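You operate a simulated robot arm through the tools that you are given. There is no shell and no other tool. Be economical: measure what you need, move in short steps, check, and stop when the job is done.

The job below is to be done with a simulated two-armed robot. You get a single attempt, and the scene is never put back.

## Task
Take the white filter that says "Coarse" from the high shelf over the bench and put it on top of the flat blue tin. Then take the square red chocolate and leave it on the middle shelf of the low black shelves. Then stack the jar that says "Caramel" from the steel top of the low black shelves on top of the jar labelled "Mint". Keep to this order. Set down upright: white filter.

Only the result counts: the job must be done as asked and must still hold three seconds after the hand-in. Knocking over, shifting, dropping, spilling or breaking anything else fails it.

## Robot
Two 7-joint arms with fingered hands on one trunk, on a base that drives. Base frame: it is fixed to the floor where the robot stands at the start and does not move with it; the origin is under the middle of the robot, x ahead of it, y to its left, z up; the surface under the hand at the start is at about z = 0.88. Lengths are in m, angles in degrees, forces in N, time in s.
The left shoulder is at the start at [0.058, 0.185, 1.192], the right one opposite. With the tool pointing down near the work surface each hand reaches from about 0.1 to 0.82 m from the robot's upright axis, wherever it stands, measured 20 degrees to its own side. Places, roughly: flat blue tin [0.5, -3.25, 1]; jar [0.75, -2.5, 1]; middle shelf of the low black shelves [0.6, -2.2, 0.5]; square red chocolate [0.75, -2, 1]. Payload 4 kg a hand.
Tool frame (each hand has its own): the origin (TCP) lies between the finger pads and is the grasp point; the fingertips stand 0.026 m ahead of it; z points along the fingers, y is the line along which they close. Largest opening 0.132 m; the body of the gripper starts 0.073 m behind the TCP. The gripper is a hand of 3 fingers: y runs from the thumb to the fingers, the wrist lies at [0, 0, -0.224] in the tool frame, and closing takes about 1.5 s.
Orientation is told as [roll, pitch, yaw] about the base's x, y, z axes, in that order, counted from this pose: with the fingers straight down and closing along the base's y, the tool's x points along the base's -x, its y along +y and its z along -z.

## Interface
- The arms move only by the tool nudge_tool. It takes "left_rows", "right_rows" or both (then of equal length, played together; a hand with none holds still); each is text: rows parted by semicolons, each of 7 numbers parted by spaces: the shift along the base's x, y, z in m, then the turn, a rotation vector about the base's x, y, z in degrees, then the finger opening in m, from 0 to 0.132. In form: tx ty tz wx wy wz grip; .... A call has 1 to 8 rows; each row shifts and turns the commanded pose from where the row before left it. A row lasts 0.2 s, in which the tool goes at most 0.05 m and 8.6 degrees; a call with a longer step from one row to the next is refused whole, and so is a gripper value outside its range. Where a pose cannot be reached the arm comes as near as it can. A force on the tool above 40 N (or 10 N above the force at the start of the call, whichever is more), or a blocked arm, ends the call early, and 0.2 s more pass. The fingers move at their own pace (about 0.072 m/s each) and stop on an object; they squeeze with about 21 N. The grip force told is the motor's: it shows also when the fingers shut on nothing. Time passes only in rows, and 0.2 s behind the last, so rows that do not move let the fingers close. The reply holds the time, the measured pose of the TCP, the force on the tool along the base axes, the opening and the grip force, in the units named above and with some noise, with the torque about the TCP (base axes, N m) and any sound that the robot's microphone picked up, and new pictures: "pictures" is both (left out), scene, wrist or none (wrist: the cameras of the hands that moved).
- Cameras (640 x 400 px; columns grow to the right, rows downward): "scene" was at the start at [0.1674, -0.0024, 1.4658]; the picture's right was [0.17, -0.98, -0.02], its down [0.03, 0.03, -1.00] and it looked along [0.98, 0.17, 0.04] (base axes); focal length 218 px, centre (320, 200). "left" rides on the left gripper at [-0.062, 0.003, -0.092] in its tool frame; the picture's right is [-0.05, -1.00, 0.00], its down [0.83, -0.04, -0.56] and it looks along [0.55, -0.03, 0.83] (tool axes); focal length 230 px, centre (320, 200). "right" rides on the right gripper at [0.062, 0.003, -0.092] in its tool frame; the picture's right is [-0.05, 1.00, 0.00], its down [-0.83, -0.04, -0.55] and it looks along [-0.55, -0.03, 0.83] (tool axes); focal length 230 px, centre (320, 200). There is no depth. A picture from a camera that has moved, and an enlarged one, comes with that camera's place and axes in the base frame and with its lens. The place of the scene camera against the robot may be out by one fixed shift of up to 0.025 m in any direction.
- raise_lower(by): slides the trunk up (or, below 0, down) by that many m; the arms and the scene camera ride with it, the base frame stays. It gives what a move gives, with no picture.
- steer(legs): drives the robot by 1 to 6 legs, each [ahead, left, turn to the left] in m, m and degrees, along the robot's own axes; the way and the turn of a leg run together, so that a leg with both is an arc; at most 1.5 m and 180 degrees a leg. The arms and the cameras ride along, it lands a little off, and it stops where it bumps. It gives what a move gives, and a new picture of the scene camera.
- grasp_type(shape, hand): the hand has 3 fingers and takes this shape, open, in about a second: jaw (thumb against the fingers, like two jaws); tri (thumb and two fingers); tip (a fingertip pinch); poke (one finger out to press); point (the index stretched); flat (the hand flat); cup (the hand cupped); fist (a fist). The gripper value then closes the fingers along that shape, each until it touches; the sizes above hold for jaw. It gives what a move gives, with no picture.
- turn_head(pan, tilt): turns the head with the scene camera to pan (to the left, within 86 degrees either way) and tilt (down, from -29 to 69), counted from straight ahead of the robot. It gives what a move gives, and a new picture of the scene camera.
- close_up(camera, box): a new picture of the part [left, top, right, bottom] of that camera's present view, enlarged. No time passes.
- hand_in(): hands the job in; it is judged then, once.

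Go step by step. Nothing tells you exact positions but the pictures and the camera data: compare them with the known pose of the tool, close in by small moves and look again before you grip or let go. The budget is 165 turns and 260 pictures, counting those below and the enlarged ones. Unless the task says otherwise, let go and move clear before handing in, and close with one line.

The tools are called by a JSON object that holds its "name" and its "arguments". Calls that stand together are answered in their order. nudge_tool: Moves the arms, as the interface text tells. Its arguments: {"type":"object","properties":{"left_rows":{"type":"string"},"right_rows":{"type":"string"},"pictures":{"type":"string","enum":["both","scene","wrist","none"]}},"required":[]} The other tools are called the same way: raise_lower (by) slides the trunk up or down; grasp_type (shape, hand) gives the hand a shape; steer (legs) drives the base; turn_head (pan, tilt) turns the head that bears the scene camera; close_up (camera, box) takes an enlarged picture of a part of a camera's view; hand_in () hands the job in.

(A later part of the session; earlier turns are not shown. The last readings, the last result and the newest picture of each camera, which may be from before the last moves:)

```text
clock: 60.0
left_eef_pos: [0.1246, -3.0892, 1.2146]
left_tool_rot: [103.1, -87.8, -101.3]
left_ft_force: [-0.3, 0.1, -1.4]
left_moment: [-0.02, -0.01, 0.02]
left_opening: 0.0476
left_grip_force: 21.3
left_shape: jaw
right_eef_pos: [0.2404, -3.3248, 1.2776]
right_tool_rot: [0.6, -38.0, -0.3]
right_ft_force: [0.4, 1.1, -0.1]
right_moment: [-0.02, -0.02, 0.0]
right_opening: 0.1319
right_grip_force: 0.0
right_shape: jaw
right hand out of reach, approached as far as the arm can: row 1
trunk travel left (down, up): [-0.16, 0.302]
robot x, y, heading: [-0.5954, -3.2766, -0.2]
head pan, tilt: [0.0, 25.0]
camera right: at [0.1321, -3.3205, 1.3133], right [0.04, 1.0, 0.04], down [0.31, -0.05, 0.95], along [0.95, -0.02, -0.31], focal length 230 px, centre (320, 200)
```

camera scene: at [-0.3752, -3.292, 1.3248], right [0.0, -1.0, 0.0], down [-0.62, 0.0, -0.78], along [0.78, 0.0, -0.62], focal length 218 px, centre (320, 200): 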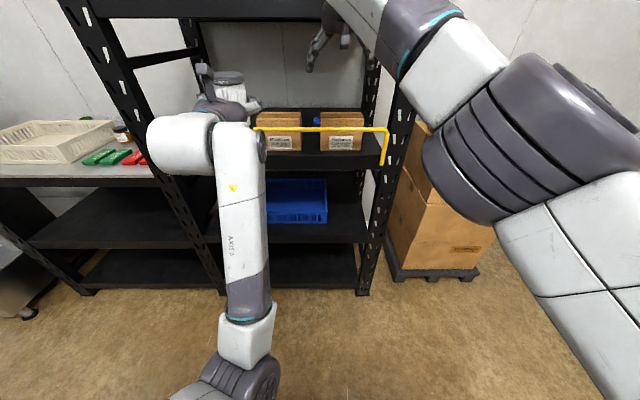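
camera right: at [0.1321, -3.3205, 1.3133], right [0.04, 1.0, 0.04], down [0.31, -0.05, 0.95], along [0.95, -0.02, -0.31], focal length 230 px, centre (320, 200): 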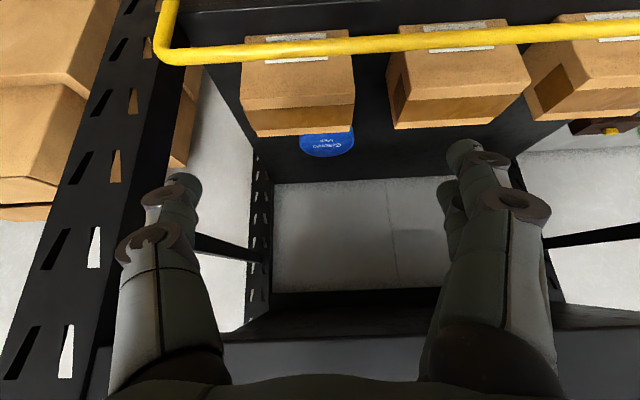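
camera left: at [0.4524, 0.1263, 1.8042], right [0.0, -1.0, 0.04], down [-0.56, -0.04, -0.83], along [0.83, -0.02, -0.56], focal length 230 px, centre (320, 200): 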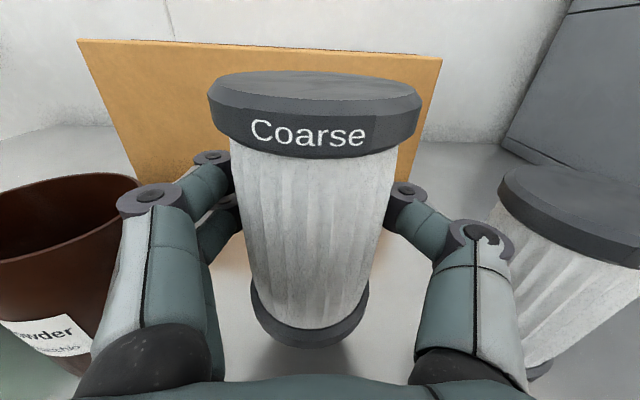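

The tin is now visible behind the right-most box. I'll drive 0.1 m nearer for a second viewpoint to fix its depth.

{"name": "steer", "arguments": {"legs": [[0.1, 0, 0]]}}

{"name": "nudge_tool", "arguments": {"right_rows": "0 0.0 0 0 0 0 0.132;0 0 0 0 0 0 0.132", "pictures": "wrist"}}

{"name": "close_up", "arguments": {"camera": "left", "box": [0, 0, 640, 400]}}

```text
clock: 61.2
left_eef_pos: [0.2238, -3.0901, 1.2137]
left_tool_rot: [102.2, -87.9, -100.7]
left_ft_force: [1.5, 0.1, -1.7]
left_moment: [0.02, -0.05, 0.04]
left_opening: 0.0479
left_grip_force: 21.1
left_shape: jaw
right_eef_pos: [0.3382, -3.3226, 1.2777]
right_tool_rot: [0.6, -38.1, -0.2]
right_ft_force: [0.2, -0.4, -1.0]
right_moment: [0.02, -0.02, 0.01]
right_opening: 0.1317
right_grip_force: 0.0
right_shape: jaw
trunk travel left (down, up): [-0.16, 0.302]
robot x, y, heading: [-0.4969, -3.2743, -0.3]
head pan, tilt: [0.0, 25.0]
camera scene: at [-0.2762, -3.2919, 1.3247], right [0.0, -1.0, 0.0], down [-0.62, 0.0, -0.78], along [0.78, 0.0, -0.62], focal length 218 px, centre (320, 200)
```

scene: 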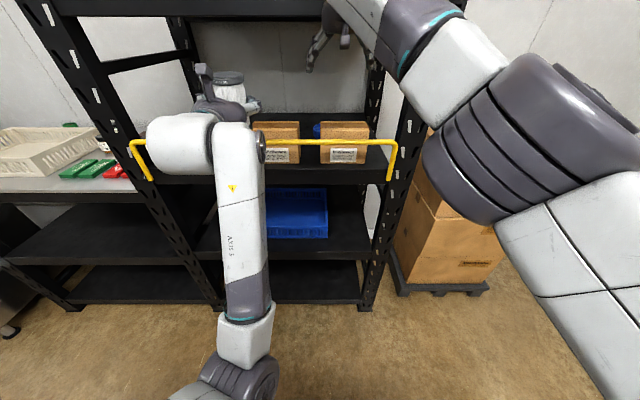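

```text
clock: 61.8
left_eef_pos: [0.2238, -3.089, 1.2136]
left_tool_rot: [101.5, -87.7, -99.8]
left_ft_force: [-0.9, -0.1, -1.7]
left_moment: [0.0, -0.02, -0.02]
left_opening: 0.0479
left_grip_force: 21.1
left_shape: jaw
right_eef_pos: [0.3388, -3.3238, 1.2777]
right_tool_rot: [0.5, -38.0, -0.1]
right_ft_force: [-0.1, 0.4, 0.1]
right_moment: [0.03, -0.02, 0.0]
right_opening: 0.1319
right_grip_force: 0.0
right_shape: jaw
trunk travel left (down, up): [-0.16, 0.302]
robot x, y, heading: [-0.4927, -3.275, -0.0]
head pan, tilt: [0.0, 25.0]
camera right: at [0.231, -3.3201, 1.313], right [0.04, 1.0, 0.04], down [0.31, -0.05, 0.95], along [0.95, -0.02, -0.31], focal length 230 px, centre (320, 200)
```

right: 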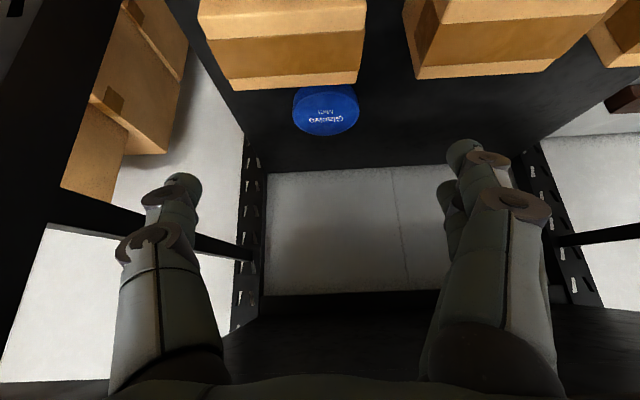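

```text
1.00 times, centred on (320, 200) of left (not enlarged: the box is as wide or as high as the picture)
camera zoom: at [0.1312, -3.0895, 1.275], right [0.03, -1.0, 0.01], down [-0.55, -0.03, -0.84], along [0.84, 0.02, -0.55], focal length 230 px, centre (320, 200)
```

zoom: 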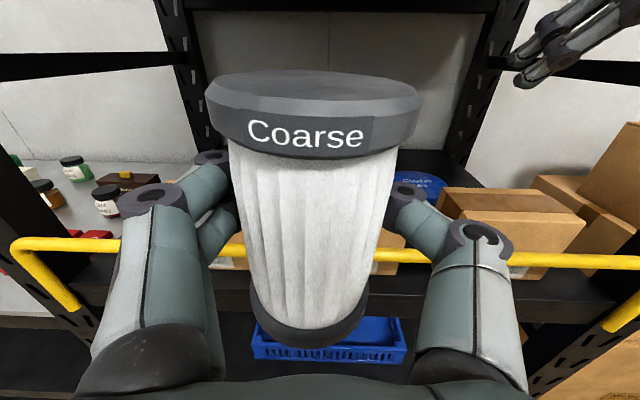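

I place the tin's centre at about (0.635, -3.31), top z≈1.0. The box in front reaches z≈1.08, so a horizontal hand would hit it. I need to regrasp the filter with the hand tilted about 45° down, so I'll back off and go to the steel top for that.

{"name": "steer", "arguments": {"legs": [[-0.4, 0, 0]]}}

{"name": "nudge_tool", "arguments": {"right_rows": "-0.04 0 0.0 0 8 0 0.132;-0.04 0 0 0 8 0 0.132;-0.04 0 0.0 0 8 0 0.132;-0.04 0 0.0 0 8 0 0.132;-0.04 0 0.02 0 6 0 0.132;-0.04 0 0.02 0 0 0 0.132;-0.03 0 0 0 0 0 0.132;0 0 0 0 0 0 0.132", "pictures": "none"}}

{"name": "steer", "arguments": {"legs": [[0, 0.9, 0]]}}

{"name": "turn_head", "arguments": {"pan": 0, "tilt": 22}}

```text
clock: 64.3
left_eef_pos: [-0.1851, -3.095, 1.2137]
left_tool_rot: [102.1, -87.6, -101.1]
left_ft_force: [-0.5, -0.1, -0.5]
left_moment: [-0.03, -0.04, 0.0]
left_opening: 0.0476
left_grip_force: 20.7
left_shape: jaw
right_eef_pos: [-0.0747, -3.3304, 1.2791]
right_tool_rot: [0.6, -38.0, -0.9]
right_ft_force: [-0.4, 0.2, 0.0]
right_moment: [0.01, 0.0, 0.01]
right_opening: 0.1321
right_grip_force: 0.0
right_shape: jaw
trunk travel left (down, up): [-0.16, 0.302]
robot x, y, heading: [-0.9043, -3.2742, -0.6]
head pan, tilt: [0.0, 25.0]
camera scene: at [-0.6875, -3.292, 1.3246], right [-0.01, -1.0, 0.0], down [-0.62, 0.01, -0.78], along [0.78, -0.01, -0.62], focal length 218 px, centre (320, 200)
```

scene: 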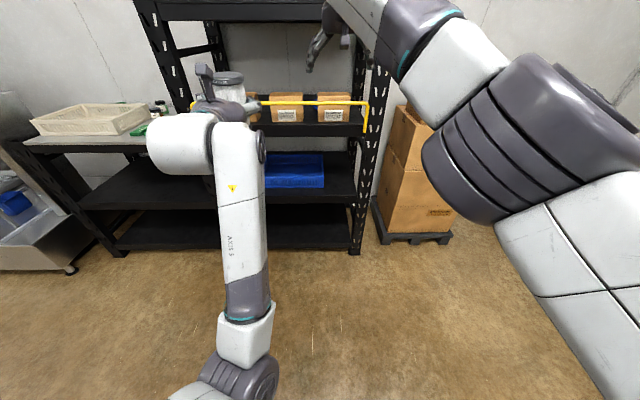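

```text
clock: 66.1
left_eef_pos: [-0.1846, -3.0936, 1.2154]
left_tool_rot: [102.0, -87.7, -100.9]
left_ft_force: [-0.9, 0.8, -1.1]
left_moment: [0.0, -0.04, 0.0]
left_opening: 0.0474
left_grip_force: 21.3
left_shape: jaw
right_eef_pos: [-0.3441, -3.3319, 1.317]
right_tool_rot: [0.2, 0.0, -0.6]
right_ft_force: [-0.5, 0.3, -0.2]
right_moment: [0.04, 0.02, -0.05]
right_opening: 0.1321
right_grip_force: 0.0
right_shape: jaw
trunk travel left (down, up): [-0.16, 0.302]
robot x, y, heading: [-0.9039, -3.2704, -0.6]
head pan, tilt: [0.0, 25.0]
```

```text
clock: 70.9
left_eef_pos: [-0.1568, -2.1994, 1.2148]
left_tool_rot: [102.3, -87.7, -102.8]
left_ft_force: [-0.4, 0.8, -1.9]
left_moment: [0.01, -0.04, 0.03]
left_opening: 0.0476
left_grip_force: 20.6
left_shape: jaw
right_eef_pos: [-0.3216, -2.431, 1.3175]
right_tool_rot: [0.2, 0.0, -2.4]
right_ft_force: [-0.3, 0.4, 0.1]
right_moment: [0.0, 0.0, -0.01]
right_opening: 0.1318
right_grip_force: 0.0
right_shape: jaw
trunk travel left (down, up): [-0.16, 0.302]
robot x, y, heading: [-0.8803, -2.3566, -2.4]
head pan, tilt: [0.0, 25.0]
camera scene: at [-0.6635, -2.3816, 1.3247], right [-0.04, -1.0, 0.0], down [-0.62, 0.03, -0.78], along [0.78, -0.03, -0.62], focal length 218 px, centre (320, 200)
```

scene: 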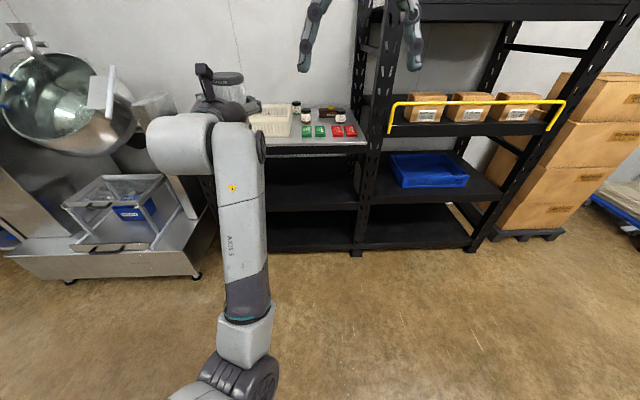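

```text
clock: 71.6
left_eef_pos: [-0.1559, -2.1988, 1.2148]
left_tool_rot: [102.0, -87.6, -102.4]
left_ft_force: [-0.1, 0.0, -1.5]
left_moment: [0.02, 0.0, -0.03]
left_opening: 0.0476
left_grip_force: 20.4
left_shape: jaw
right_eef_pos: [-0.3217, -2.4309, 1.3169]
right_tool_rot: [0.1, 0.0, -2.3]
right_ft_force: [0.0, 0.1, -0.5]
right_moment: [-0.01, 0.03, 0.03]
right_opening: 0.1318
right_grip_force: 0.1
right_shape: jaw
trunk travel left (down, up): [-0.16, 0.302]
robot x, y, heading: [-0.8799, -2.358, -2.2]
head pan, tilt: [0.0, 22.0]
camera scene: at [-0.6617, -2.3818, 1.3292], right [-0.04, -1.0, 0.0], down [-0.58, 0.02, -0.82], along [0.81, -0.03, -0.58], focal length 218 px, centre (320, 200)
```

scene: 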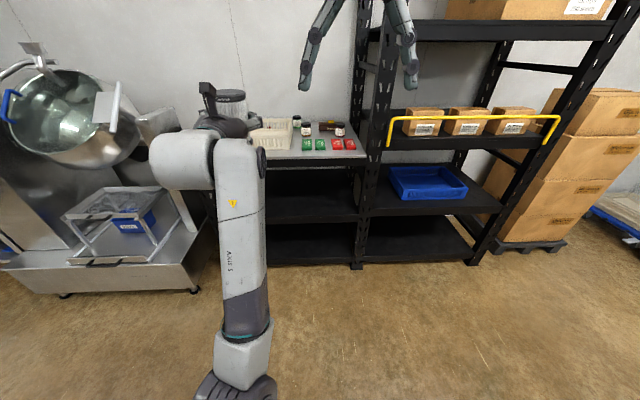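

I'll zoom on the steel top to find a free spot for a temporary set-down.

{"name": "close_up", "arguments": {"camera": "scene", "box": [245, 95, 375, 175]}}

{"name": "close_up", "arguments": {"camera": "right", "box": [0, 0, 640, 400]}}

```text
4.92 times, centred on (310, 135) of scene
camera zoom: at [-0.6617, -2.3818, 1.3292], right [-0.04, -1.0, 0.0], down [-0.58, 0.02, -0.82], along [0.81, -0.03, -0.58], focal length 1076 px, centre (369, 520)
```

zoom: 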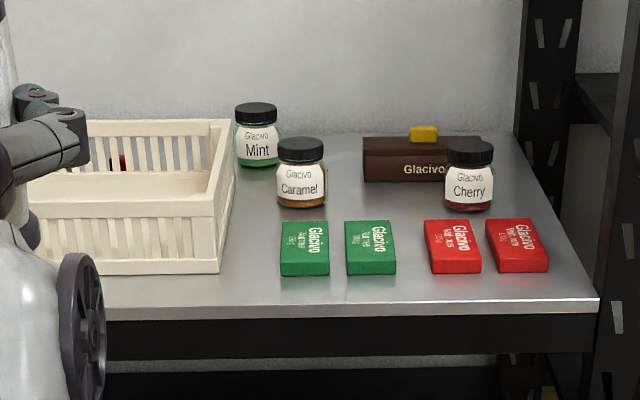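

```text
1.00 times, centred on (320, 200) of right (not enlarged: the box is as wide or as high as the picture)
camera zoom: at [-0.3845, -2.425, 1.4098], right [0.09, 1.0, 0.0], down [0.83, -0.08, 0.56], along [0.55, -0.05, -0.83], focal length 230 px, centre (320, 200)
```

zoom: 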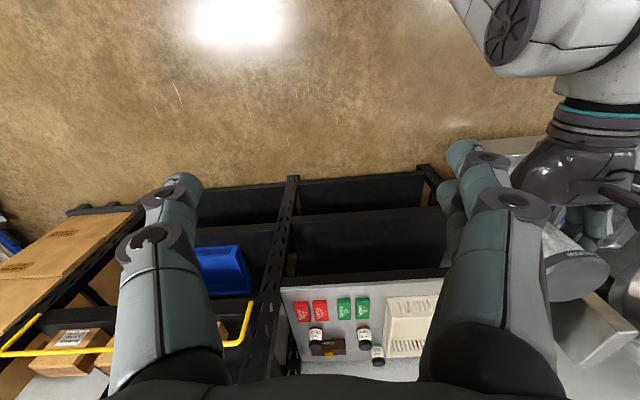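

The front strip before the chocolates is about 7 cm deep, good for a temporary set-down, and the front side can overhang slightly. I'll drive closer with the filter in front of that strip.

{"name": "steer", "arguments": {"legs": [[0, -0.21, 2.2], [0.36, 0, 0]]}}

{"name": "nudge_tool", "arguments": {"left_rows": "0.02 0 -0.03 0 0 0 0.03;0.02 0 -0.03 0 0 0 0.03;0.0 0 -0.03 0 0 0 0.03;0.0 0 -0.03 0 0 0 0.03;0 0 0 0 0 0 0.03", "pictures": "both"}}

```text
clock: 75.1
left_eef_pos: [0.1882, -2.3826, 1.2143]
left_tool_rot: [102.5, -87.7, -100.9]
left_ft_force: [0.2, 0.1, -0.7]
left_moment: [0.01, 0.01, 0.0]
left_opening: 0.0475
left_grip_force: 20.9
left_shape: jaw
right_eef_pos: [0.0324, -2.6211, 1.3173]
right_tool_rot: [0.1, 0.0, -0.2]
right_ft_force: [-0.5, 0.4, 0.5]
right_moment: [-0.03, 0.02, 0.0]
right_opening: 0.1317
right_grip_force: 0.1
right_shape: jaw
trunk travel left (down, up): [-0.16, 0.302]
robot x, y, heading: [-0.5248, -2.5686, -0.2]
head pan, tilt: [0.0, 22.0]
camera scene: at [-0.3088, -2.5853, 1.3294], right [0.0, -1.0, 0.0], down [-0.58, 0.0, -0.82], along [0.82, 0.0, -0.58], focal length 218 px, centre (320, 200)
```

scene: 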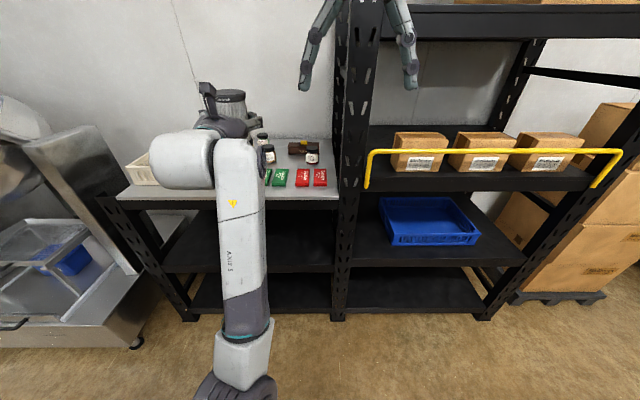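

```text
clock: 76.5
left_eef_pos: [0.2313, -2.3507, 1.1097]
left_tool_rot: [110.6, -83.0, -106.0]
left_ft_force: [0.3, 0.0, -1.4]
left_moment: [-0.01, 0.0, -0.02]
left_opening: 0.0477
left_grip_force: 20.6
left_shape: jaw
right_eef_pos: [0.0329, -2.6219, 1.3167]
right_tool_rot: [0.1, 0.0, -0.2]
right_ft_force: [-0.1, -0.3, 0.2]
right_moment: [-0.01, 0.0, -0.01]
right_opening: 0.132
right_grip_force: 0.0
right_shape: jaw
trunk travel left (down, up): [-0.16, 0.302]
robot x, y, heading: [-0.5263, -2.5681, -0.3]
head pan, tilt: [0.0, 22.0]
stopped in row 5 (left hand): the arm was blocked; the commanded pose is now the measured one
camera scene: at [-0.3088, -2.5849, 1.3293], right [0.0, -1.0, 0.0], down [-0.58, 0.0, -0.82], along [0.82, 0.0, -0.58], focal length 218 px, centre (320, 200)
camera left: at [0.1381, -2.3598, 1.1674], right [0.08, -0.99, -0.06], down [-0.52, 0.01, -0.85], along [0.85, 0.1, -0.52], focal length 230 px, centre (320, 200)
```

scene: 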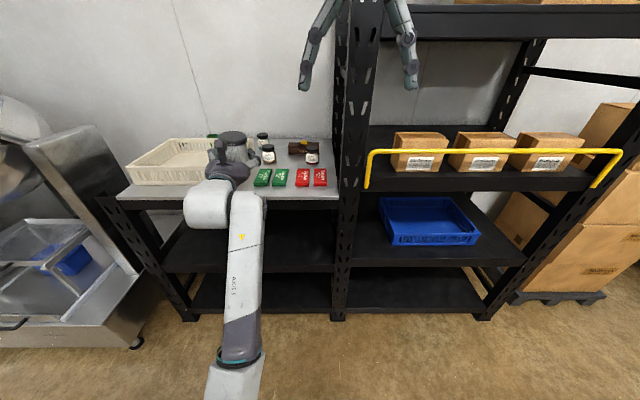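
left: 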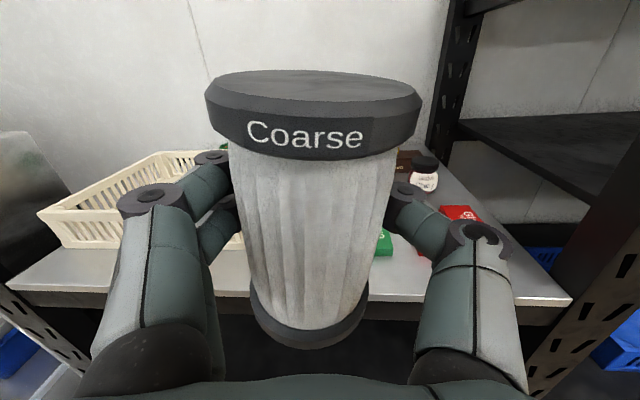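

The arm hit a joint limit and got twisted by about 6°. I'll go back up, straighten the hand, extend it forward, and use the trunk to lower instead.

{"name": "nudge_tool", "arguments": {"left_rows": "0.02 0 0.025 -3 0 -3 0.03;0.02 0 0.025 -3 0 -3 0.03;0.02 0 0.02 0 0 0 0.03;0.02 0 0 0 0 0 0.03;0.02 0 0 0 0 0 0.03;0.0 0 0 0 0 0 0.03", "pictures": "wrist"}}

```text
clock: 77.9
left_eef_pos: [0.333, -2.352, 1.1783]
left_tool_rot: [175.5, -87.8, -177.0]
left_ft_force: [0.2, 0.7, -1.6]
left_moment: [0.0, -0.03, -0.01]
left_opening: 0.0476
left_grip_force: 21.1
left_shape: jaw
right_eef_pos: [0.0342, -2.6222, 1.3177]
right_tool_rot: [0.1, -0.1, -0.2]
right_ft_force: [1.2, -0.9, -0.4]
right_moment: [0.03, -0.01, 0.0]
right_opening: 0.1322
right_grip_force: 0.2
right_shape: jaw
trunk travel left (down, up): [-0.16, 0.302]
robot x, y, heading: [-0.5275, -2.5685, -0.5]
head pan, tilt: [0.0, 22.0]
camera left: at [0.2385, -2.3443, 1.2372], right [-0.03, -1.0, 0.05], down [-0.52, -0.03, -0.85], along [0.85, -0.05, -0.52], focal length 230 px, centre (320, 200)
```

left: 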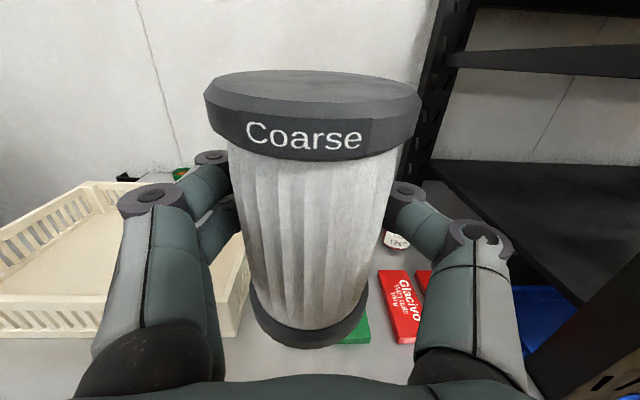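

The hand is straight again (about 2° pitch to fix). I'll correct that and lower with the trunk.

{"name": "nudge_tool", "arguments": {"left_rows": "0.0 0 0 0 2.2 1.5 0.03;0.0 0 0 0 0 0 0.03", "pictures": "none"}}

{"name": "raise_lower", "arguments": {"by": -0.12}}

{"name": "close_up", "arguments": {"camera": "left", "box": [0, 0, 640, 400]}}

{"name": "turn_head", "arguments": {"pan": 15, "tilt": 30}}

```text
clock: 78.5
left_eef_pos: [0.3332, -2.3518, 1.1795]
left_tool_rot: [82.5, -89.7, -82.7]
left_ft_force: [-0.1, 0.1, -1.3]
left_moment: [0.02, 0.01, 0.02]
left_opening: 0.0475
left_grip_force: 20.8
left_shape: jaw
right_eef_pos: [0.0342, -2.6219, 1.3161]
right_tool_rot: [0.1, 0.0, -0.2]
right_ft_force: [0.0, -0.7, 1.0]
right_moment: [-0.02, 0.01, 0.0]
right_opening: 0.1318
right_grip_force: 0.1
right_shape: jaw
trunk travel left (down, up): [-0.16, 0.302]
robot x, y, heading: [-0.5288, -2.5672, -0.2]
head pan, tilt: [0.0, 22.0]
```

```text
clock: 80.0
left_eef_pos: [0.3311, -2.3526, 1.0609]
left_tool_rot: [108.9, -89.7, -109.1]
left_ft_force: [0.2, 0.1, -1.1]
left_moment: [0.01, 0.04, -0.01]
left_opening: 0.0473
left_grip_force: 21.0
left_shape: jaw
right_eef_pos: [0.0409, -2.6219, 1.1895]
right_tool_rot: [0.2, 0.5, -0.2]
right_ft_force: [0.7, 0.3, -0.7]
right_moment: [0.0, -0.01, 0.0]
right_opening: 0.1321
right_grip_force: 0.0
right_shape: jaw
trunk travel left (down, up): [-0.04, 0.422]
robot x, y, heading: [-0.5257, -2.5672, -0.5]
head pan, tilt: [0.0, 22.0]
```

```text
1.00 times, centred on (320, 200) of left (not enlarged: the box is as wide or as high as the picture)
camera zoom: at [0.2392, -2.3484, 1.1217], right [0.0, -1.0, 0.05], down [-0.55, -0.04, -0.83], along [0.83, -0.03, -0.55], focal length 230 px, centre (320, 200)
```

zoom: 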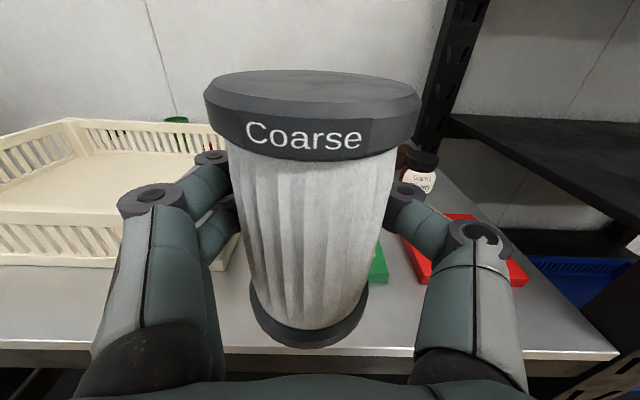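

```text
clock: 80.8
left_eef_pos: [0.3325, -2.3548, 1.0579]
left_tool_rot: [80.7, -89.8, -80.7]
left_ft_force: [1.1, -0.1, -0.8]
left_moment: [0.01, -0.02, -0.03]
left_opening: 0.0475
left_grip_force: 20.8
left_shape: jaw
right_eef_pos: [0.0409, -2.622, 1.1878]
right_tool_rot: [0.2, 0.7, -0.2]
right_ft_force: [-0.5, 1.0, -0.1]
right_moment: [0.0, 0.02, 0.0]
right_opening: 0.1319
right_grip_force: 0.1
right_shape: jaw
trunk travel left (down, up): [-0.04, 0.422]
robot x, y, heading: [-0.5286, -2.5662, -0.2]
head pan, tilt: [15.0, 30.0]
camera scene: at [-0.2072, -2.5623, 1.1331], right [0.23, -0.97, -0.11], down [-0.81, -0.13, -0.57], along [0.54, 0.22, -0.81], focal length 218 px, centre (320, 200)
```

scene: 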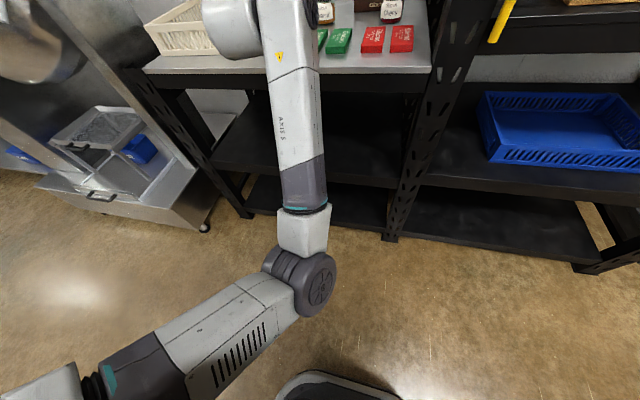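

The strip runs roughly x 0.34–0.42, with the filter now in front of the greens. I'll extend to x≈0.38 and lower with the arm.

{"name": "nudge_tool", "arguments": {"left_rows": "0.015 0 0 0 0 0 0.03;0.02 0 0 0 0 0 0.03;0.015 0 -0.01 0 0 0 0.03;0 0 -0.015 0 0 0 0.03;0 0 -0.015 0 0 0 0.03;0 0 -0.015 0 0 0 0.03;0 0 0 0 0 0 0.03", "pictures": "wrist"}}

```text
clock: 82.4
left_eef_pos: [0.3836, -2.3548, 1.0048]
left_tool_rot: [89.1, -89.8, -89.3]
left_ft_force: [0.0, -0.5, -0.8]
left_moment: [0.0, 0.0, 0.0]
left_opening: 0.0426
left_grip_force: 21.4
left_shape: jaw
right_eef_pos: [0.0412, -2.6219, 1.1885]
right_tool_rot: [0.1, 0.6, -0.2]
right_ft_force: [-0.3, 0.1, -0.8]
right_moment: [0.0, 0.01, -0.03]
right_opening: 0.1317
right_grip_force: 0.0
right_shape: jaw
trunk travel left (down, up): [-0.04, 0.422]
robot x, y, heading: [-0.5278, -2.5673, -0.2]
head pan, tilt: [15.0, 30.0]
camera left: at [0.2903, -2.35, 1.0666], right [0.0, -1.0, 0.05], down [-0.56, -0.04, -0.83], along [0.83, -0.03, -0.55], focal length 230 px, centre (320, 200)
```

left: 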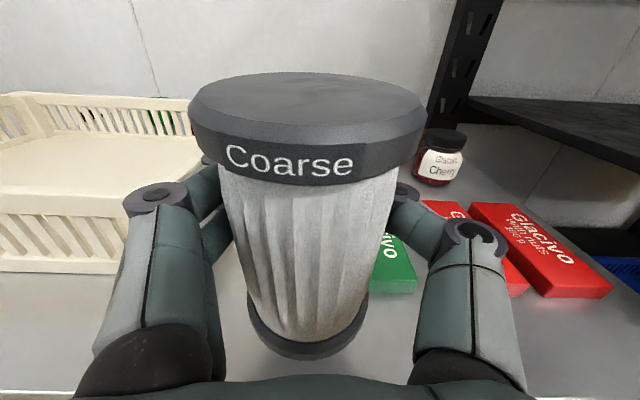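

The filter slipped slightly toward the palm but is still about upright; its centre is about 0.02 behind the TCP. I'll move 0.018 forward and keep lowering gently.

{"name": "nudge_tool", "arguments": {"left_rows": "0.01 0 0 0 0 0 0.03;0.01 0 -0.005 0 0 0 0.03;0.0 0 -0.01 0 0 0 0.03;0 0 -0.01 0 0 0 0.03;0 0 -0.01 0 0 0 0.03;0 0 0 0 0 0 0.03", "pictures": "wrist"}}

```text
clock: 83.8
left_eef_pos: [0.3985, -2.3547, 0.9779]
left_tool_rot: [155.8, -89.4, -155.9]
left_ft_force: [0.3, -0.4, 20.2]
left_moment: [0.14, -0.17, -0.1]
left_opening: 0.042
left_grip_force: 20.8
left_shape: jaw
right_eef_pos: [0.0374, -2.6234, 1.1908]
right_tool_rot: [0.2, 0.5, -0.2]
right_ft_force: [0.5, -0.4, -0.1]
right_moment: [0.05, -0.03, 0.03]
right_opening: 0.1319
right_grip_force: 0.0
right_shape: jaw
trunk travel left (down, up): [-0.04, 0.422]
robot x, y, heading: [-0.5275, -2.5658, -0.3]
head pan, tilt: [15.0, 30.0]
camera left: at [0.3052, -2.3494, 1.0383], right [0.0, -1.0, 0.05], down [-0.55, -0.04, -0.84], along [0.84, -0.03, -0.54], focal length 230 px, centre (320, 200)
```

left: 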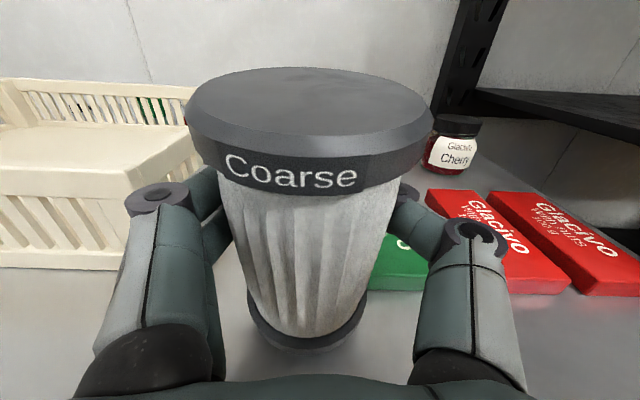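

Contact at 20 N: I believe the base's rear is resting on the front edge of a green bar. I'll lift straight up, shift back 0.022 and look.

{"name": "nudge_tool", "arguments": {"left_rows": "0 0 0.015 0 0 0 0.03;0 0 0.015 0 0 0 0.03;-0.012 0 0 0 0 0 0.03;-0.011 0 0 0 0 0 0.03;0 0 0 0 0 0 0.03", "pictures": "wrist"}}

{"name": "turn_head", "arguments": {"pan": 25, "tilt": 5}}

```text
clock: 85.0
left_eef_pos: [0.3786, -2.3537, 0.9963]
left_tool_rot: [69.1, -89.7, -69.1]
left_ft_force: [0.0, 0.4, -2.0]
left_moment: [-0.04, -0.05, 0.01]
left_opening: 0.0359
left_grip_force: 20.5
left_shape: jaw
right_eef_pos: [0.0429, -2.6215, 1.1882]
right_tool_rot: [0.2, 0.7, -0.2]
right_ft_force: [0.0, 0.6, 1.0]
right_moment: [0.03, 0.02, 0.02]
right_opening: 0.1316
right_grip_force: 0.0
right_shape: jaw
trunk travel left (down, up): [-0.04, 0.422]
robot x, y, heading: [-0.5291, -2.5705, -0.0]
head pan, tilt: [15.0, 30.0]
camera left: at [0.2862, -2.3492, 1.0599], right [0.0, -1.0, 0.05], down [-0.56, -0.04, -0.83], along [0.83, -0.03, -0.56], focal length 230 px, centre (320, 200)
```

left: 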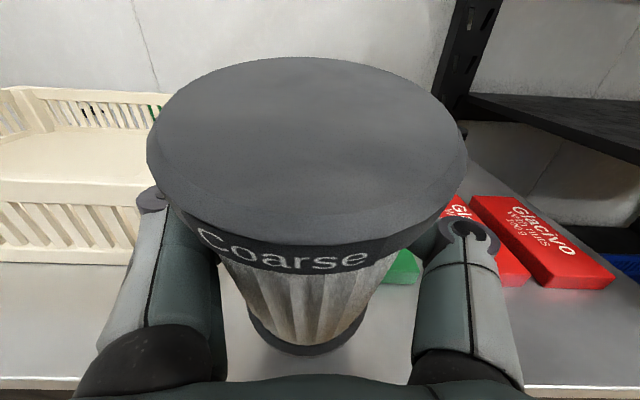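

```text
clock: 85.9
left_eef_pos: [0.3787, -2.3556, 0.9973]
left_tool_rot: [81.9, -89.7, -82.0]
left_ft_force: [0.3, -0.2, -0.8]
left_moment: [0.01, -0.01, 0.02]
left_opening: 0.0359
left_grip_force: 21.2
left_shape: jaw
right_eef_pos: [0.0417, -2.6221, 1.189]
right_tool_rot: [0.2, 0.7, -0.1]
right_ft_force: [0.3, -0.1, -0.3]
right_moment: [0.01, 0.0, 0.02]
right_opening: 0.1316
right_grip_force: 0.0
right_shape: jaw
trunk travel left (down, up): [-0.04, 0.422]
robot x, y, heading: [-0.5288, -2.5701, -0.1]
head pan, tilt: [25.0, 5.0]
camera scene: at [-0.1934, -2.5469, 1.1712], right [0.38, -0.91, -0.18], down [-0.51, -0.04, -0.86], along [0.78, 0.42, -0.47], focal length 218 px, centre (320, 200)
```

scene: 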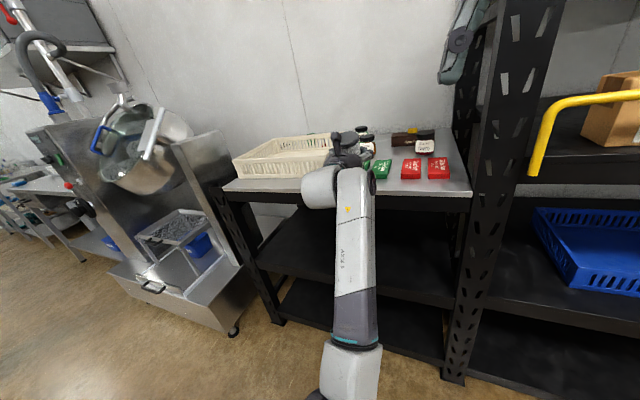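

The filter is creeping toward the palm and tilting about 10°. I'll rotate the hand to bring it upright, shift forward and lower onto the strip quickly.

{"name": "nudge_tool", "arguments": {"left_rows": "0.012 0 0 0 5 0 0.03;0.012 0 0 0 5 0 0.03;0.006 0 -0.01 0 0 0 0.03;0 0 -0.01 0 0 0 0.03;0 0 0 0 0 0 0.03", "pictures": "wrist"}}

{"name": "close_up", "arguments": {"camera": "scene", "box": [280, 100, 440, 220]}}

```text
clock: 87.1
left_eef_pos: [0.4078, -2.3529, 0.9771]
left_tool_rot: [1.3, -80.0, -1.3]
left_ft_force: [0.4, 0.3, -1.4]
left_moment: [-0.04, -0.04, 0.0]
left_opening: 0.0362
left_grip_force: 21.1
left_shape: jaw
right_eef_pos: [0.0409, -2.622, 1.1882]
right_tool_rot: [0.1, 0.7, -0.2]
right_ft_force: [0.1, -0.1, 0.1]
right_moment: [0.0, 0.0, -0.02]
right_opening: 0.1319
right_grip_force: 0.0
right_shape: jaw
trunk travel left (down, up): [-0.04, 0.422]
robot x, y, heading: [-0.5311, -2.5687, -0.3]
head pan, tilt: [25.0, 5.0]
camera left: at [0.3282, -2.3474, 1.0544], right [0.01, -1.0, 0.05], down [-0.69, -0.04, -0.72], along [0.72, -0.03, -0.69], focal length 230 px, centre (320, 200)
```

left: 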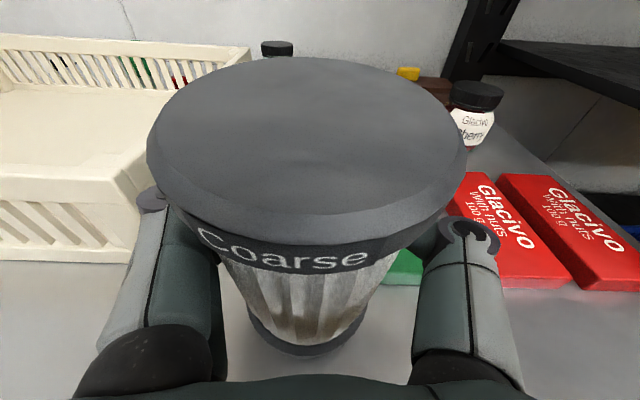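

```text
3.33 times, centred on (360, 160) of scene
camera zoom: at [-0.1935, -2.5469, 1.1713], right [0.38, -0.91, -0.18], down [-0.5, -0.04, -0.86], along [0.78, 0.42, -0.47], focal length 728 px, centre (187, 333)
```

zoom: 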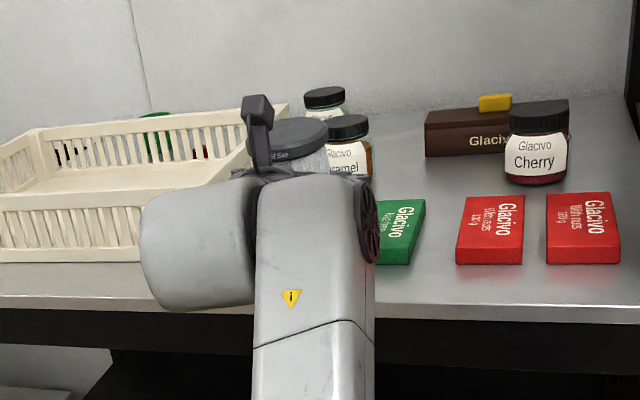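

It's now about upright with its base centre near x 0.369. Lowering to contact in small steps.

{"name": "nudge_tool", "arguments": {"left_rows": "0 0 -0.006 0 0 0 0.03;0 0 -0.006 0 0 0 0.03;0 0 0 0 0 0 0.03", "pictures": "none"}}

```text
clock: 87.9
left_eef_pos: [0.4061, -2.3531, 0.971]
left_tool_rot: [1.5, -80.5, -1.6]
left_ft_force: [0.1, 1.3, 13.8]
left_moment: [0.07, -0.04, 0.0]
left_opening: 0.0359
left_grip_force: 20.9
left_shape: jaw
right_eef_pos: [0.0395, -2.6218, 1.1907]
right_tool_rot: [0.2, 0.6, -0.2]
right_ft_force: [0.1, 0.5, -0.3]
right_moment: [-0.01, 0.0, 0.02]
right_opening: 0.1319
right_grip_force: 0.0
right_shape: jaw
trunk travel left (down, up): [-0.04, 0.422]
robot x, y, heading: [-0.5292, -2.5719, -0.3]
head pan, tilt: [25.0, 5.0]
```

Contact at 14 N. Checking where the base stands before opening.

{"name": "close_up", "arguments": {"camera": "left", "box": [160, 180, 480, 380]}}

{"name": "close_up", "arguments": {"camera": "scene", "box": [300, 110, 420, 220]}}

```text
2.00 times, centred on (320, 280) of left
camera zoom: at [0.3256, -2.3481, 1.0482], right [0.01, -1.0, 0.05], down [-0.69, -0.04, -0.73], along [0.73, -0.03, -0.68], focal length 460 px, centre (320, 40)
```

zoom: 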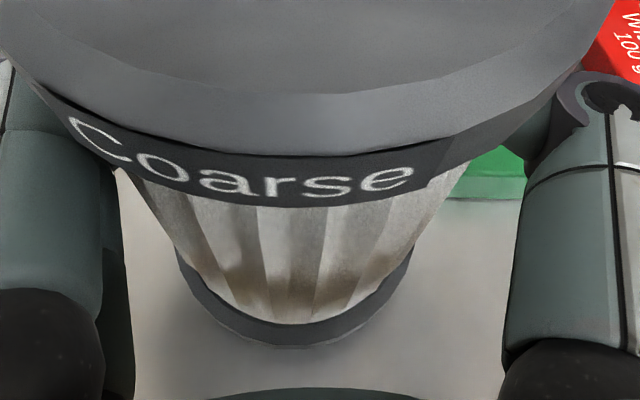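

```text
3.64 times, centred on (360, 165) of scene
camera zoom: at [-0.1957, -2.5471, 1.1724], right [0.38, -0.91, -0.18], down [-0.5, -0.04, -0.86], along [0.78, 0.42, -0.47], focal length 794 px, centre (174, 327)
```

zoom: 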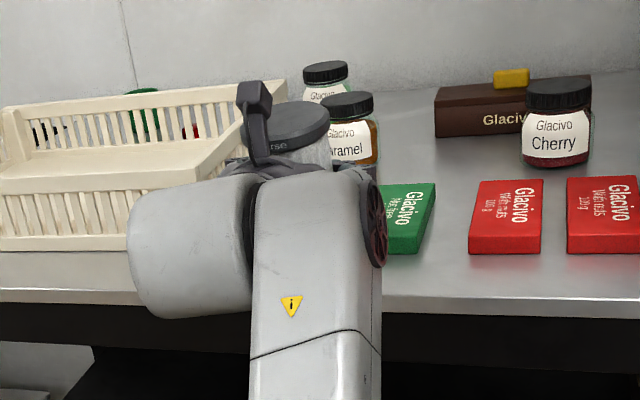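

The torque puts the contact at x≈0.407 — the rear of the base on the green bar's edge again. I'll lift slightly, shift back 0.025, and lower again.

{"name": "nudge_tool", "arguments": {"left_rows": "0 0 0.012 0 0 0 0.03;-0.013 0 0.006 0 0 0 0.03;-0.013 0 0 0 0 0 0.03;0 0 -0.012 0 0 0 0.03;0 0 -0.008 0 0 0 0.03;0 0 0 0 0 0 0.03", "pictures": "wrist"}}

```text
clock: 89.3
left_eef_pos: [0.3825, -2.3538, 0.9642]
left_tool_rot: [1.1, -79.9, -1.3]
left_ft_force: [-1.0, 0.0, -1.7]
left_moment: [-0.03, -0.03, -0.01]
left_opening: 0.0359
left_grip_force: 20.6
left_shape: jaw
right_eef_pos: [0.0404, -2.6217, 1.189]
right_tool_rot: [0.2, 0.8, -0.2]
right_ft_force: [-0.7, -0.3, 0.9]
right_moment: [-0.01, 0.0, 0.0]
right_opening: 0.1321
right_grip_force: 0.1
right_shape: jaw
trunk travel left (down, up): [-0.04, 0.422]
robot x, y, heading: [-0.5281, -2.5689, -0.2]
head pan, tilt: [25.0, 5.0]
camera left: at [0.3023, -2.3495, 1.0411], right [0.01, -1.0, 0.05], down [-0.69, -0.04, -0.72], along [0.72, -0.03, -0.69], focal length 230 px, centre (320, 200)
```

left: 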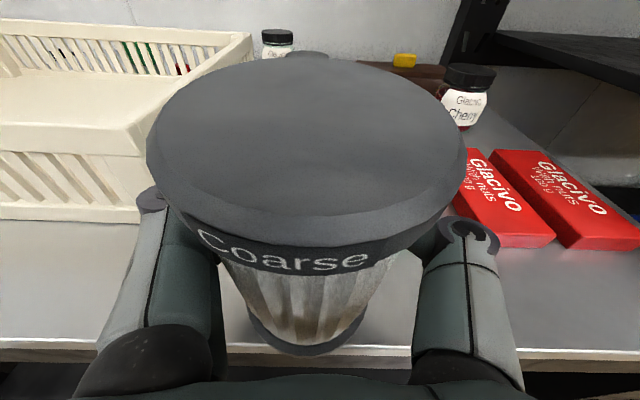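

No contact now, so it's past the green bar. Nudging 0.004 forward and lowering to the steel.

{"name": "nudge_tool", "arguments": {"left_rows": "0.004 0 -0.006 0 0 0 0.03;0 0 -0.006 0 0 0 0.03;0 0 0 0 0 0 0.03", "pictures": "none"}}

```text
clock: 90.1
left_eef_pos: [0.385, -2.3543, 0.9549]
left_tool_rot: [1.4, -80.2, -1.5]
left_ft_force: [3.1, 0.1, 9.9]
left_moment: [0.07, 0.13, -0.05]
left_opening: 0.0353
left_grip_force: 21.2
left_shape: jaw
right_eef_pos: [0.0416, -2.6207, 1.189]
right_tool_rot: [0.2, 0.7, -0.3]
right_ft_force: [-0.1, 0.1, -0.3]
right_moment: [-0.03, -0.02, -0.02]
right_opening: 0.1319
right_grip_force: 0.0
right_shape: jaw
trunk travel left (down, up): [-0.04, 0.422]
robot x, y, heading: [-0.5267, -2.566, -0.2]
head pan, tilt: [25.0, 5.0]
```

Contact at x≈0.351, on the steel. Opening the fingers gently.

{"name": "nudge_tool", "arguments": {"left_rows": "0 0 0 0 0 0 0.045;0 0 0 0 0 0 0.06;0 0 0 0 0 0 0.075;0 0 0 0 0 0 0.09;0 0 0 0 0 0 0.09", "pictures": "both"}}

```text
clock: 91.3
left_eef_pos: [0.3867, -2.3541, 0.952]
left_tool_rot: [1.1, -80.0, -1.3]
left_ft_force: [-0.6, -0.2, 0.5]
left_moment: [-0.03, 0.0, -0.01]
left_opening: 0.0895
left_grip_force: 0.0
left_shape: jaw
right_eef_pos: [0.041, -2.6221, 1.1903]
right_tool_rot: [0.2, 0.7, -0.2]
right_ft_force: [0.7, 0.0, -0.2]
right_moment: [-0.02, 0.01, -0.01]
right_opening: 0.1321
right_grip_force: 0.1
right_shape: jaw
trunk travel left (down, up): [-0.04, 0.422]
robot x, y, heading: [-0.5297, -2.567, -0.2]
head pan, tilt: [25.0, 5.0]
camera scene: at [-0.1937, -2.5469, 1.1713], right [0.38, -0.91, -0.18], down [-0.5, -0.04, -0.86], along [0.78, 0.42, -0.47], focal length 218 px, centre (320, 200)
camera left: at [0.3065, -2.3495, 1.0291], right [0.01, -1.0, 0.05], down [-0.69, -0.04, -0.72], along [0.72, -0.03, -0.69], focal length 230 px, centre (320, 200)
```

scene: 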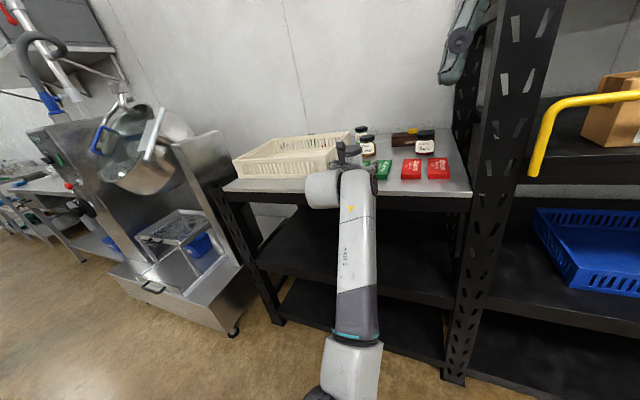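
left: 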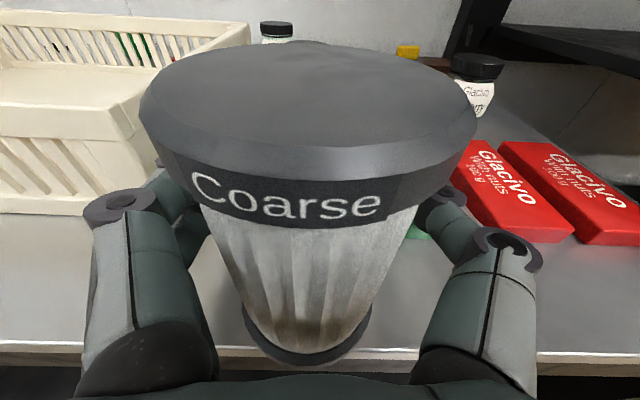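

The filter stands free and upright. Retracting the hand backwards.

{"name": "nudge_tool", "arguments": {"left_rows": "-0.02 0 0.003 0 0 0 0.09;-0.025 0 0.004 0 0 0 0.1;-0.03 0 0.005 0 0 0 0.11;-0.03 0 0.005 0 0 0 0.11;-0.03 0 0.005 0 0 0 0.11;0 0 0 0 0 0 0.11", "pictures": "wrist"}}

```text
clock: 92.7
left_eef_pos: [0.25, -2.3464, 0.9741]
left_tool_rot: [4.0, -80.2, -3.9]
left_ft_force: [-0.6, 0.0, -0.3]
left_moment: [-0.04, 0.01, -0.05]
left_opening: 0.1096
left_grip_force: 0.1
left_shape: jaw
right_eef_pos: [0.0408, -2.622, 1.1891]
right_tool_rot: [0.2, 0.6, -0.2]
right_ft_force: [-0.4, -0.6, -0.1]
right_moment: [-0.03, -0.02, -0.03]
right_opening: 0.1318
right_grip_force: 0.0
right_shape: jaw
trunk travel left (down, up): [-0.04, 0.422]
robot x, y, heading: [-0.5265, -2.5675, -0.3]
head pan, tilt: [25.0, 5.0]
camera left: at [0.171, -2.3434, 1.0507], right [0.01, -1.0, 0.04], down [-0.69, -0.04, -0.73], along [0.73, -0.02, -0.69], focal length 230 px, centre (320, 200)
```

left: 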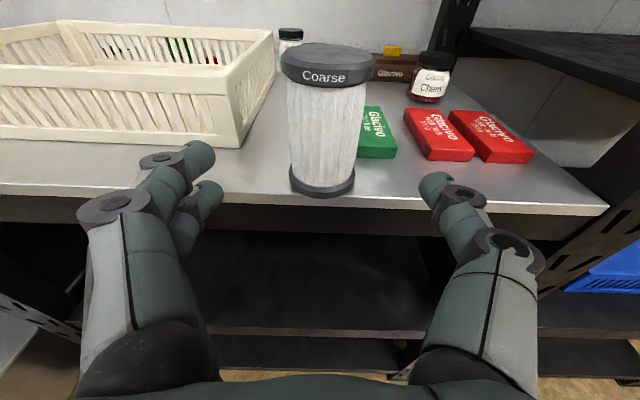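

The filter stands at about (0.376, -2.352). Now I'll tilt the hand to 45° down at a pre-grasp point above and in front of it.

{"name": "nudge_tool", "arguments": {"left_rows": "0 0 0.015 0 7 0 0.1;0 0 0.015 0 7 0 0.1;0 -0.003 0.015 0 7 0 0.1;0.015 -0.003 0.01 0 7 0 0.1;0.02 0 0.01 0 7 0 0.1;0 0 0 0 0 0 0.1", "pictures": "wrist"}}

```text
clock: 94.1
left_eef_pos: [0.2868, -2.3591, 1.0391]
left_tool_rot: [0.0, -44.9, -0.3]
left_ft_force: [0.1, -0.4, 0.0]
left_moment: [-0.05, -0.01, -0.03]
left_opening: 0.1006
left_grip_force: 0.1
left_shape: jaw
right_eef_pos: [0.0411, -2.6228, 1.1883]
right_tool_rot: [0.2, 0.6, -0.2]
right_ft_force: [-1.0, 0.4, 0.6]
right_moment: [0.0, -0.02, 0.0]
right_opening: 0.1319
right_grip_force: 0.0
right_shape: jaw
trunk travel left (down, up): [-0.04, 0.422]
robot x, y, heading: [-0.5254, -2.5679, -0.0]
head pan, tilt: [25.0, 5.0]
camera left: at [0.2646, -2.3545, 1.1476], right [0.03, -1.0, 0.04], down [-0.98, -0.04, -0.19], along [0.19, -0.03, -0.98], focal length 230 px, centre (320, 200)
```

left: 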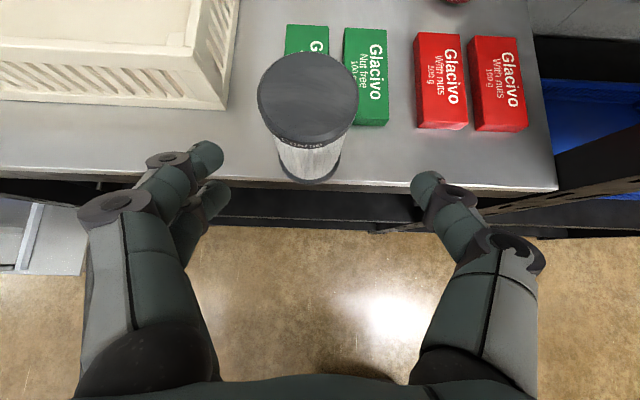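

The lid's centre is about (0.367, -2.349). Approaching along the tool axis in steps.

{"name": "nudge_tool", "arguments": {"left_rows": "0.013 0.005 -0.013 0 0 0 0.1;0.013 0.004 -0.014 0 0 0 0.1;0.013 0 -0.014 0 0 0 0.1;0.013 0 -0.014 0 0 0 0.1;0 0 0 0 0 0 0.1", "pictures": "wrist"}}

```text
clock: 95.3
left_eef_pos: [0.3402, -2.3499, 0.9849]
left_tool_rot: [0.1, -44.9, -0.3]
left_ft_force: [-0.4, 0.0, 0.2]
left_moment: [0.01, 0.02, 0.02]
left_opening: 0.1004
left_grip_force: 0.2
left_shape: jaw
right_eef_pos: [0.0404, -2.6217, 1.1889]
right_tool_rot: [0.2, 0.7, -0.2]
right_ft_force: [0.4, -0.1, -0.8]
right_moment: [-0.01, -0.01, 0.02]
right_opening: 0.1319
right_grip_force: 0.0
right_shape: jaw
trunk travel left (down, up): [-0.04, 0.422]
robot x, y, heading: [-0.5294, -2.5697, -0.4]
head pan, tilt: [25.0, 5.0]
camera left: at [0.3185, -2.3453, 1.0935], right [0.03, -1.0, 0.04], down [-0.98, -0.04, -0.2], along [0.2, -0.03, -0.98], focal length 230 px, centre (320, 200)
```

left: 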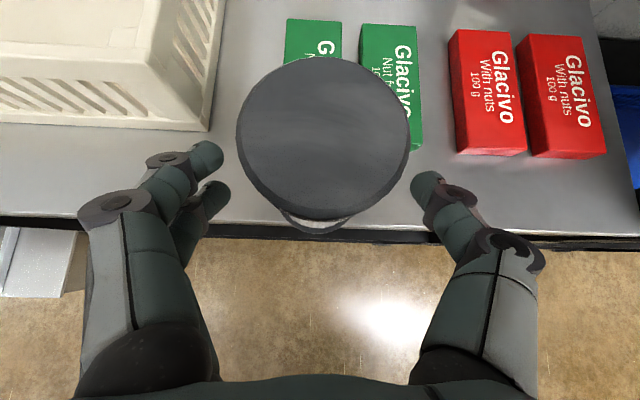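

Still centred. Final approach of about 3.5 cm.

{"name": "nudge_tool", "arguments": {"left_rows": "0.008 0 -0.01 0 0 0 0.1;0.008 0 -0.01 0 0 0 0.1;0.007 0 -0.009 0 0 0 0.1;0 0 0 0 0 0 0.1", "pictures": "wrist"}}

```text
clock: 96.3
left_eef_pos: [0.3645, -2.3507, 0.9556]
left_tool_rot: [0.2, -45.0, -0.3]
left_ft_force: [1.2, 0.0, 0.2]
left_moment: [0.01, 0.0, 0.0]
left_opening: 0.1003
left_grip_force: 0.0
left_shape: jaw
right_eef_pos: [0.0408, -2.6216, 1.1893]
right_tool_rot: [0.2, 0.6, -0.3]
right_ft_force: [-0.5, -0.7, 0.9]
right_moment: [0.03, -0.03, -0.02]
right_opening: 0.1318
right_grip_force: 0.1
right_shape: jaw
trunk travel left (down, up): [-0.04, 0.422]
robot x, y, heading: [-0.5288, -2.5709, -0.3]
head pan, tilt: [25.0, 5.0]
camera left: at [0.3427, -2.3458, 1.065], right [0.03, -1.0, 0.04], down [-0.98, -0.04, -0.19], along [0.2, -0.03, -0.98], focal length 230 px, centre (320, 200)
```

left: 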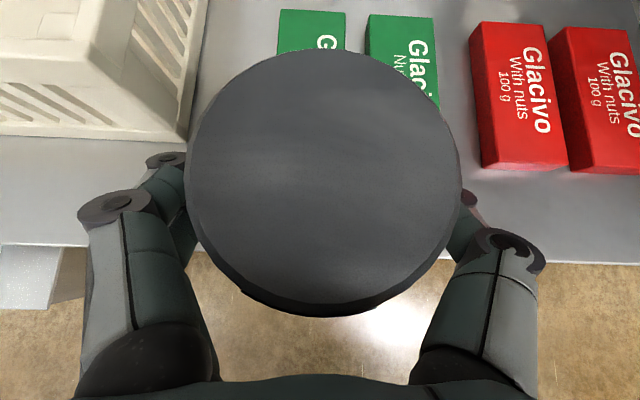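

Well placed; closing the fingers.

{"name": "nudge_tool", "arguments": {"left_rows": "0 0 0 0 0 0 0.06;0 0 0 0 0 0 0.04;0 0 0 0 0 0 0.03;0 0 0 0 0 0 0.03;0 0 0 0 0 0 0.03;0 0 0 0 0 0 0.03", "pictures": "wrist"}}

```text
clock: 97.7
left_eef_pos: [0.3645, -2.3508, 0.9564]
left_tool_rot: [0.1, -44.9, -0.3]
left_ft_force: [-0.2, -0.7, 0.3]
left_moment: [0.01, -0.01, -0.02]
left_opening: 0.0536
left_grip_force: 21.0
left_shape: jaw
right_eef_pos: [0.0408, -2.6218, 1.1887]
right_tool_rot: [0.2, 0.7, -0.2]
right_ft_force: [0.1, 0.1, -0.1]
right_moment: [0.05, 0.01, 0.0]
right_opening: 0.1317
right_grip_force: 0.2
right_shape: jaw
trunk travel left (down, up): [-0.04, 0.422]
robot x, y, heading: [-0.5292, -2.57, -0.0]
head pan, tilt: [25.0, 5.0]
camera left: at [0.3428, -2.3458, 1.0649], right [0.03, -1.0, 0.04], down [-0.98, -0.04, -0.19], along [0.2, -0.03, -0.98], focal length 230 px, centre (320, 200)
```

left: 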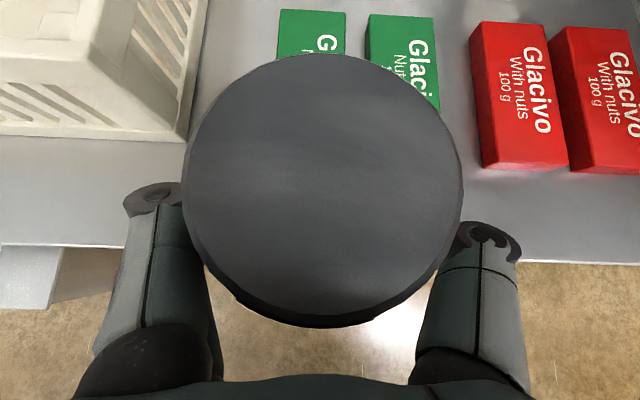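

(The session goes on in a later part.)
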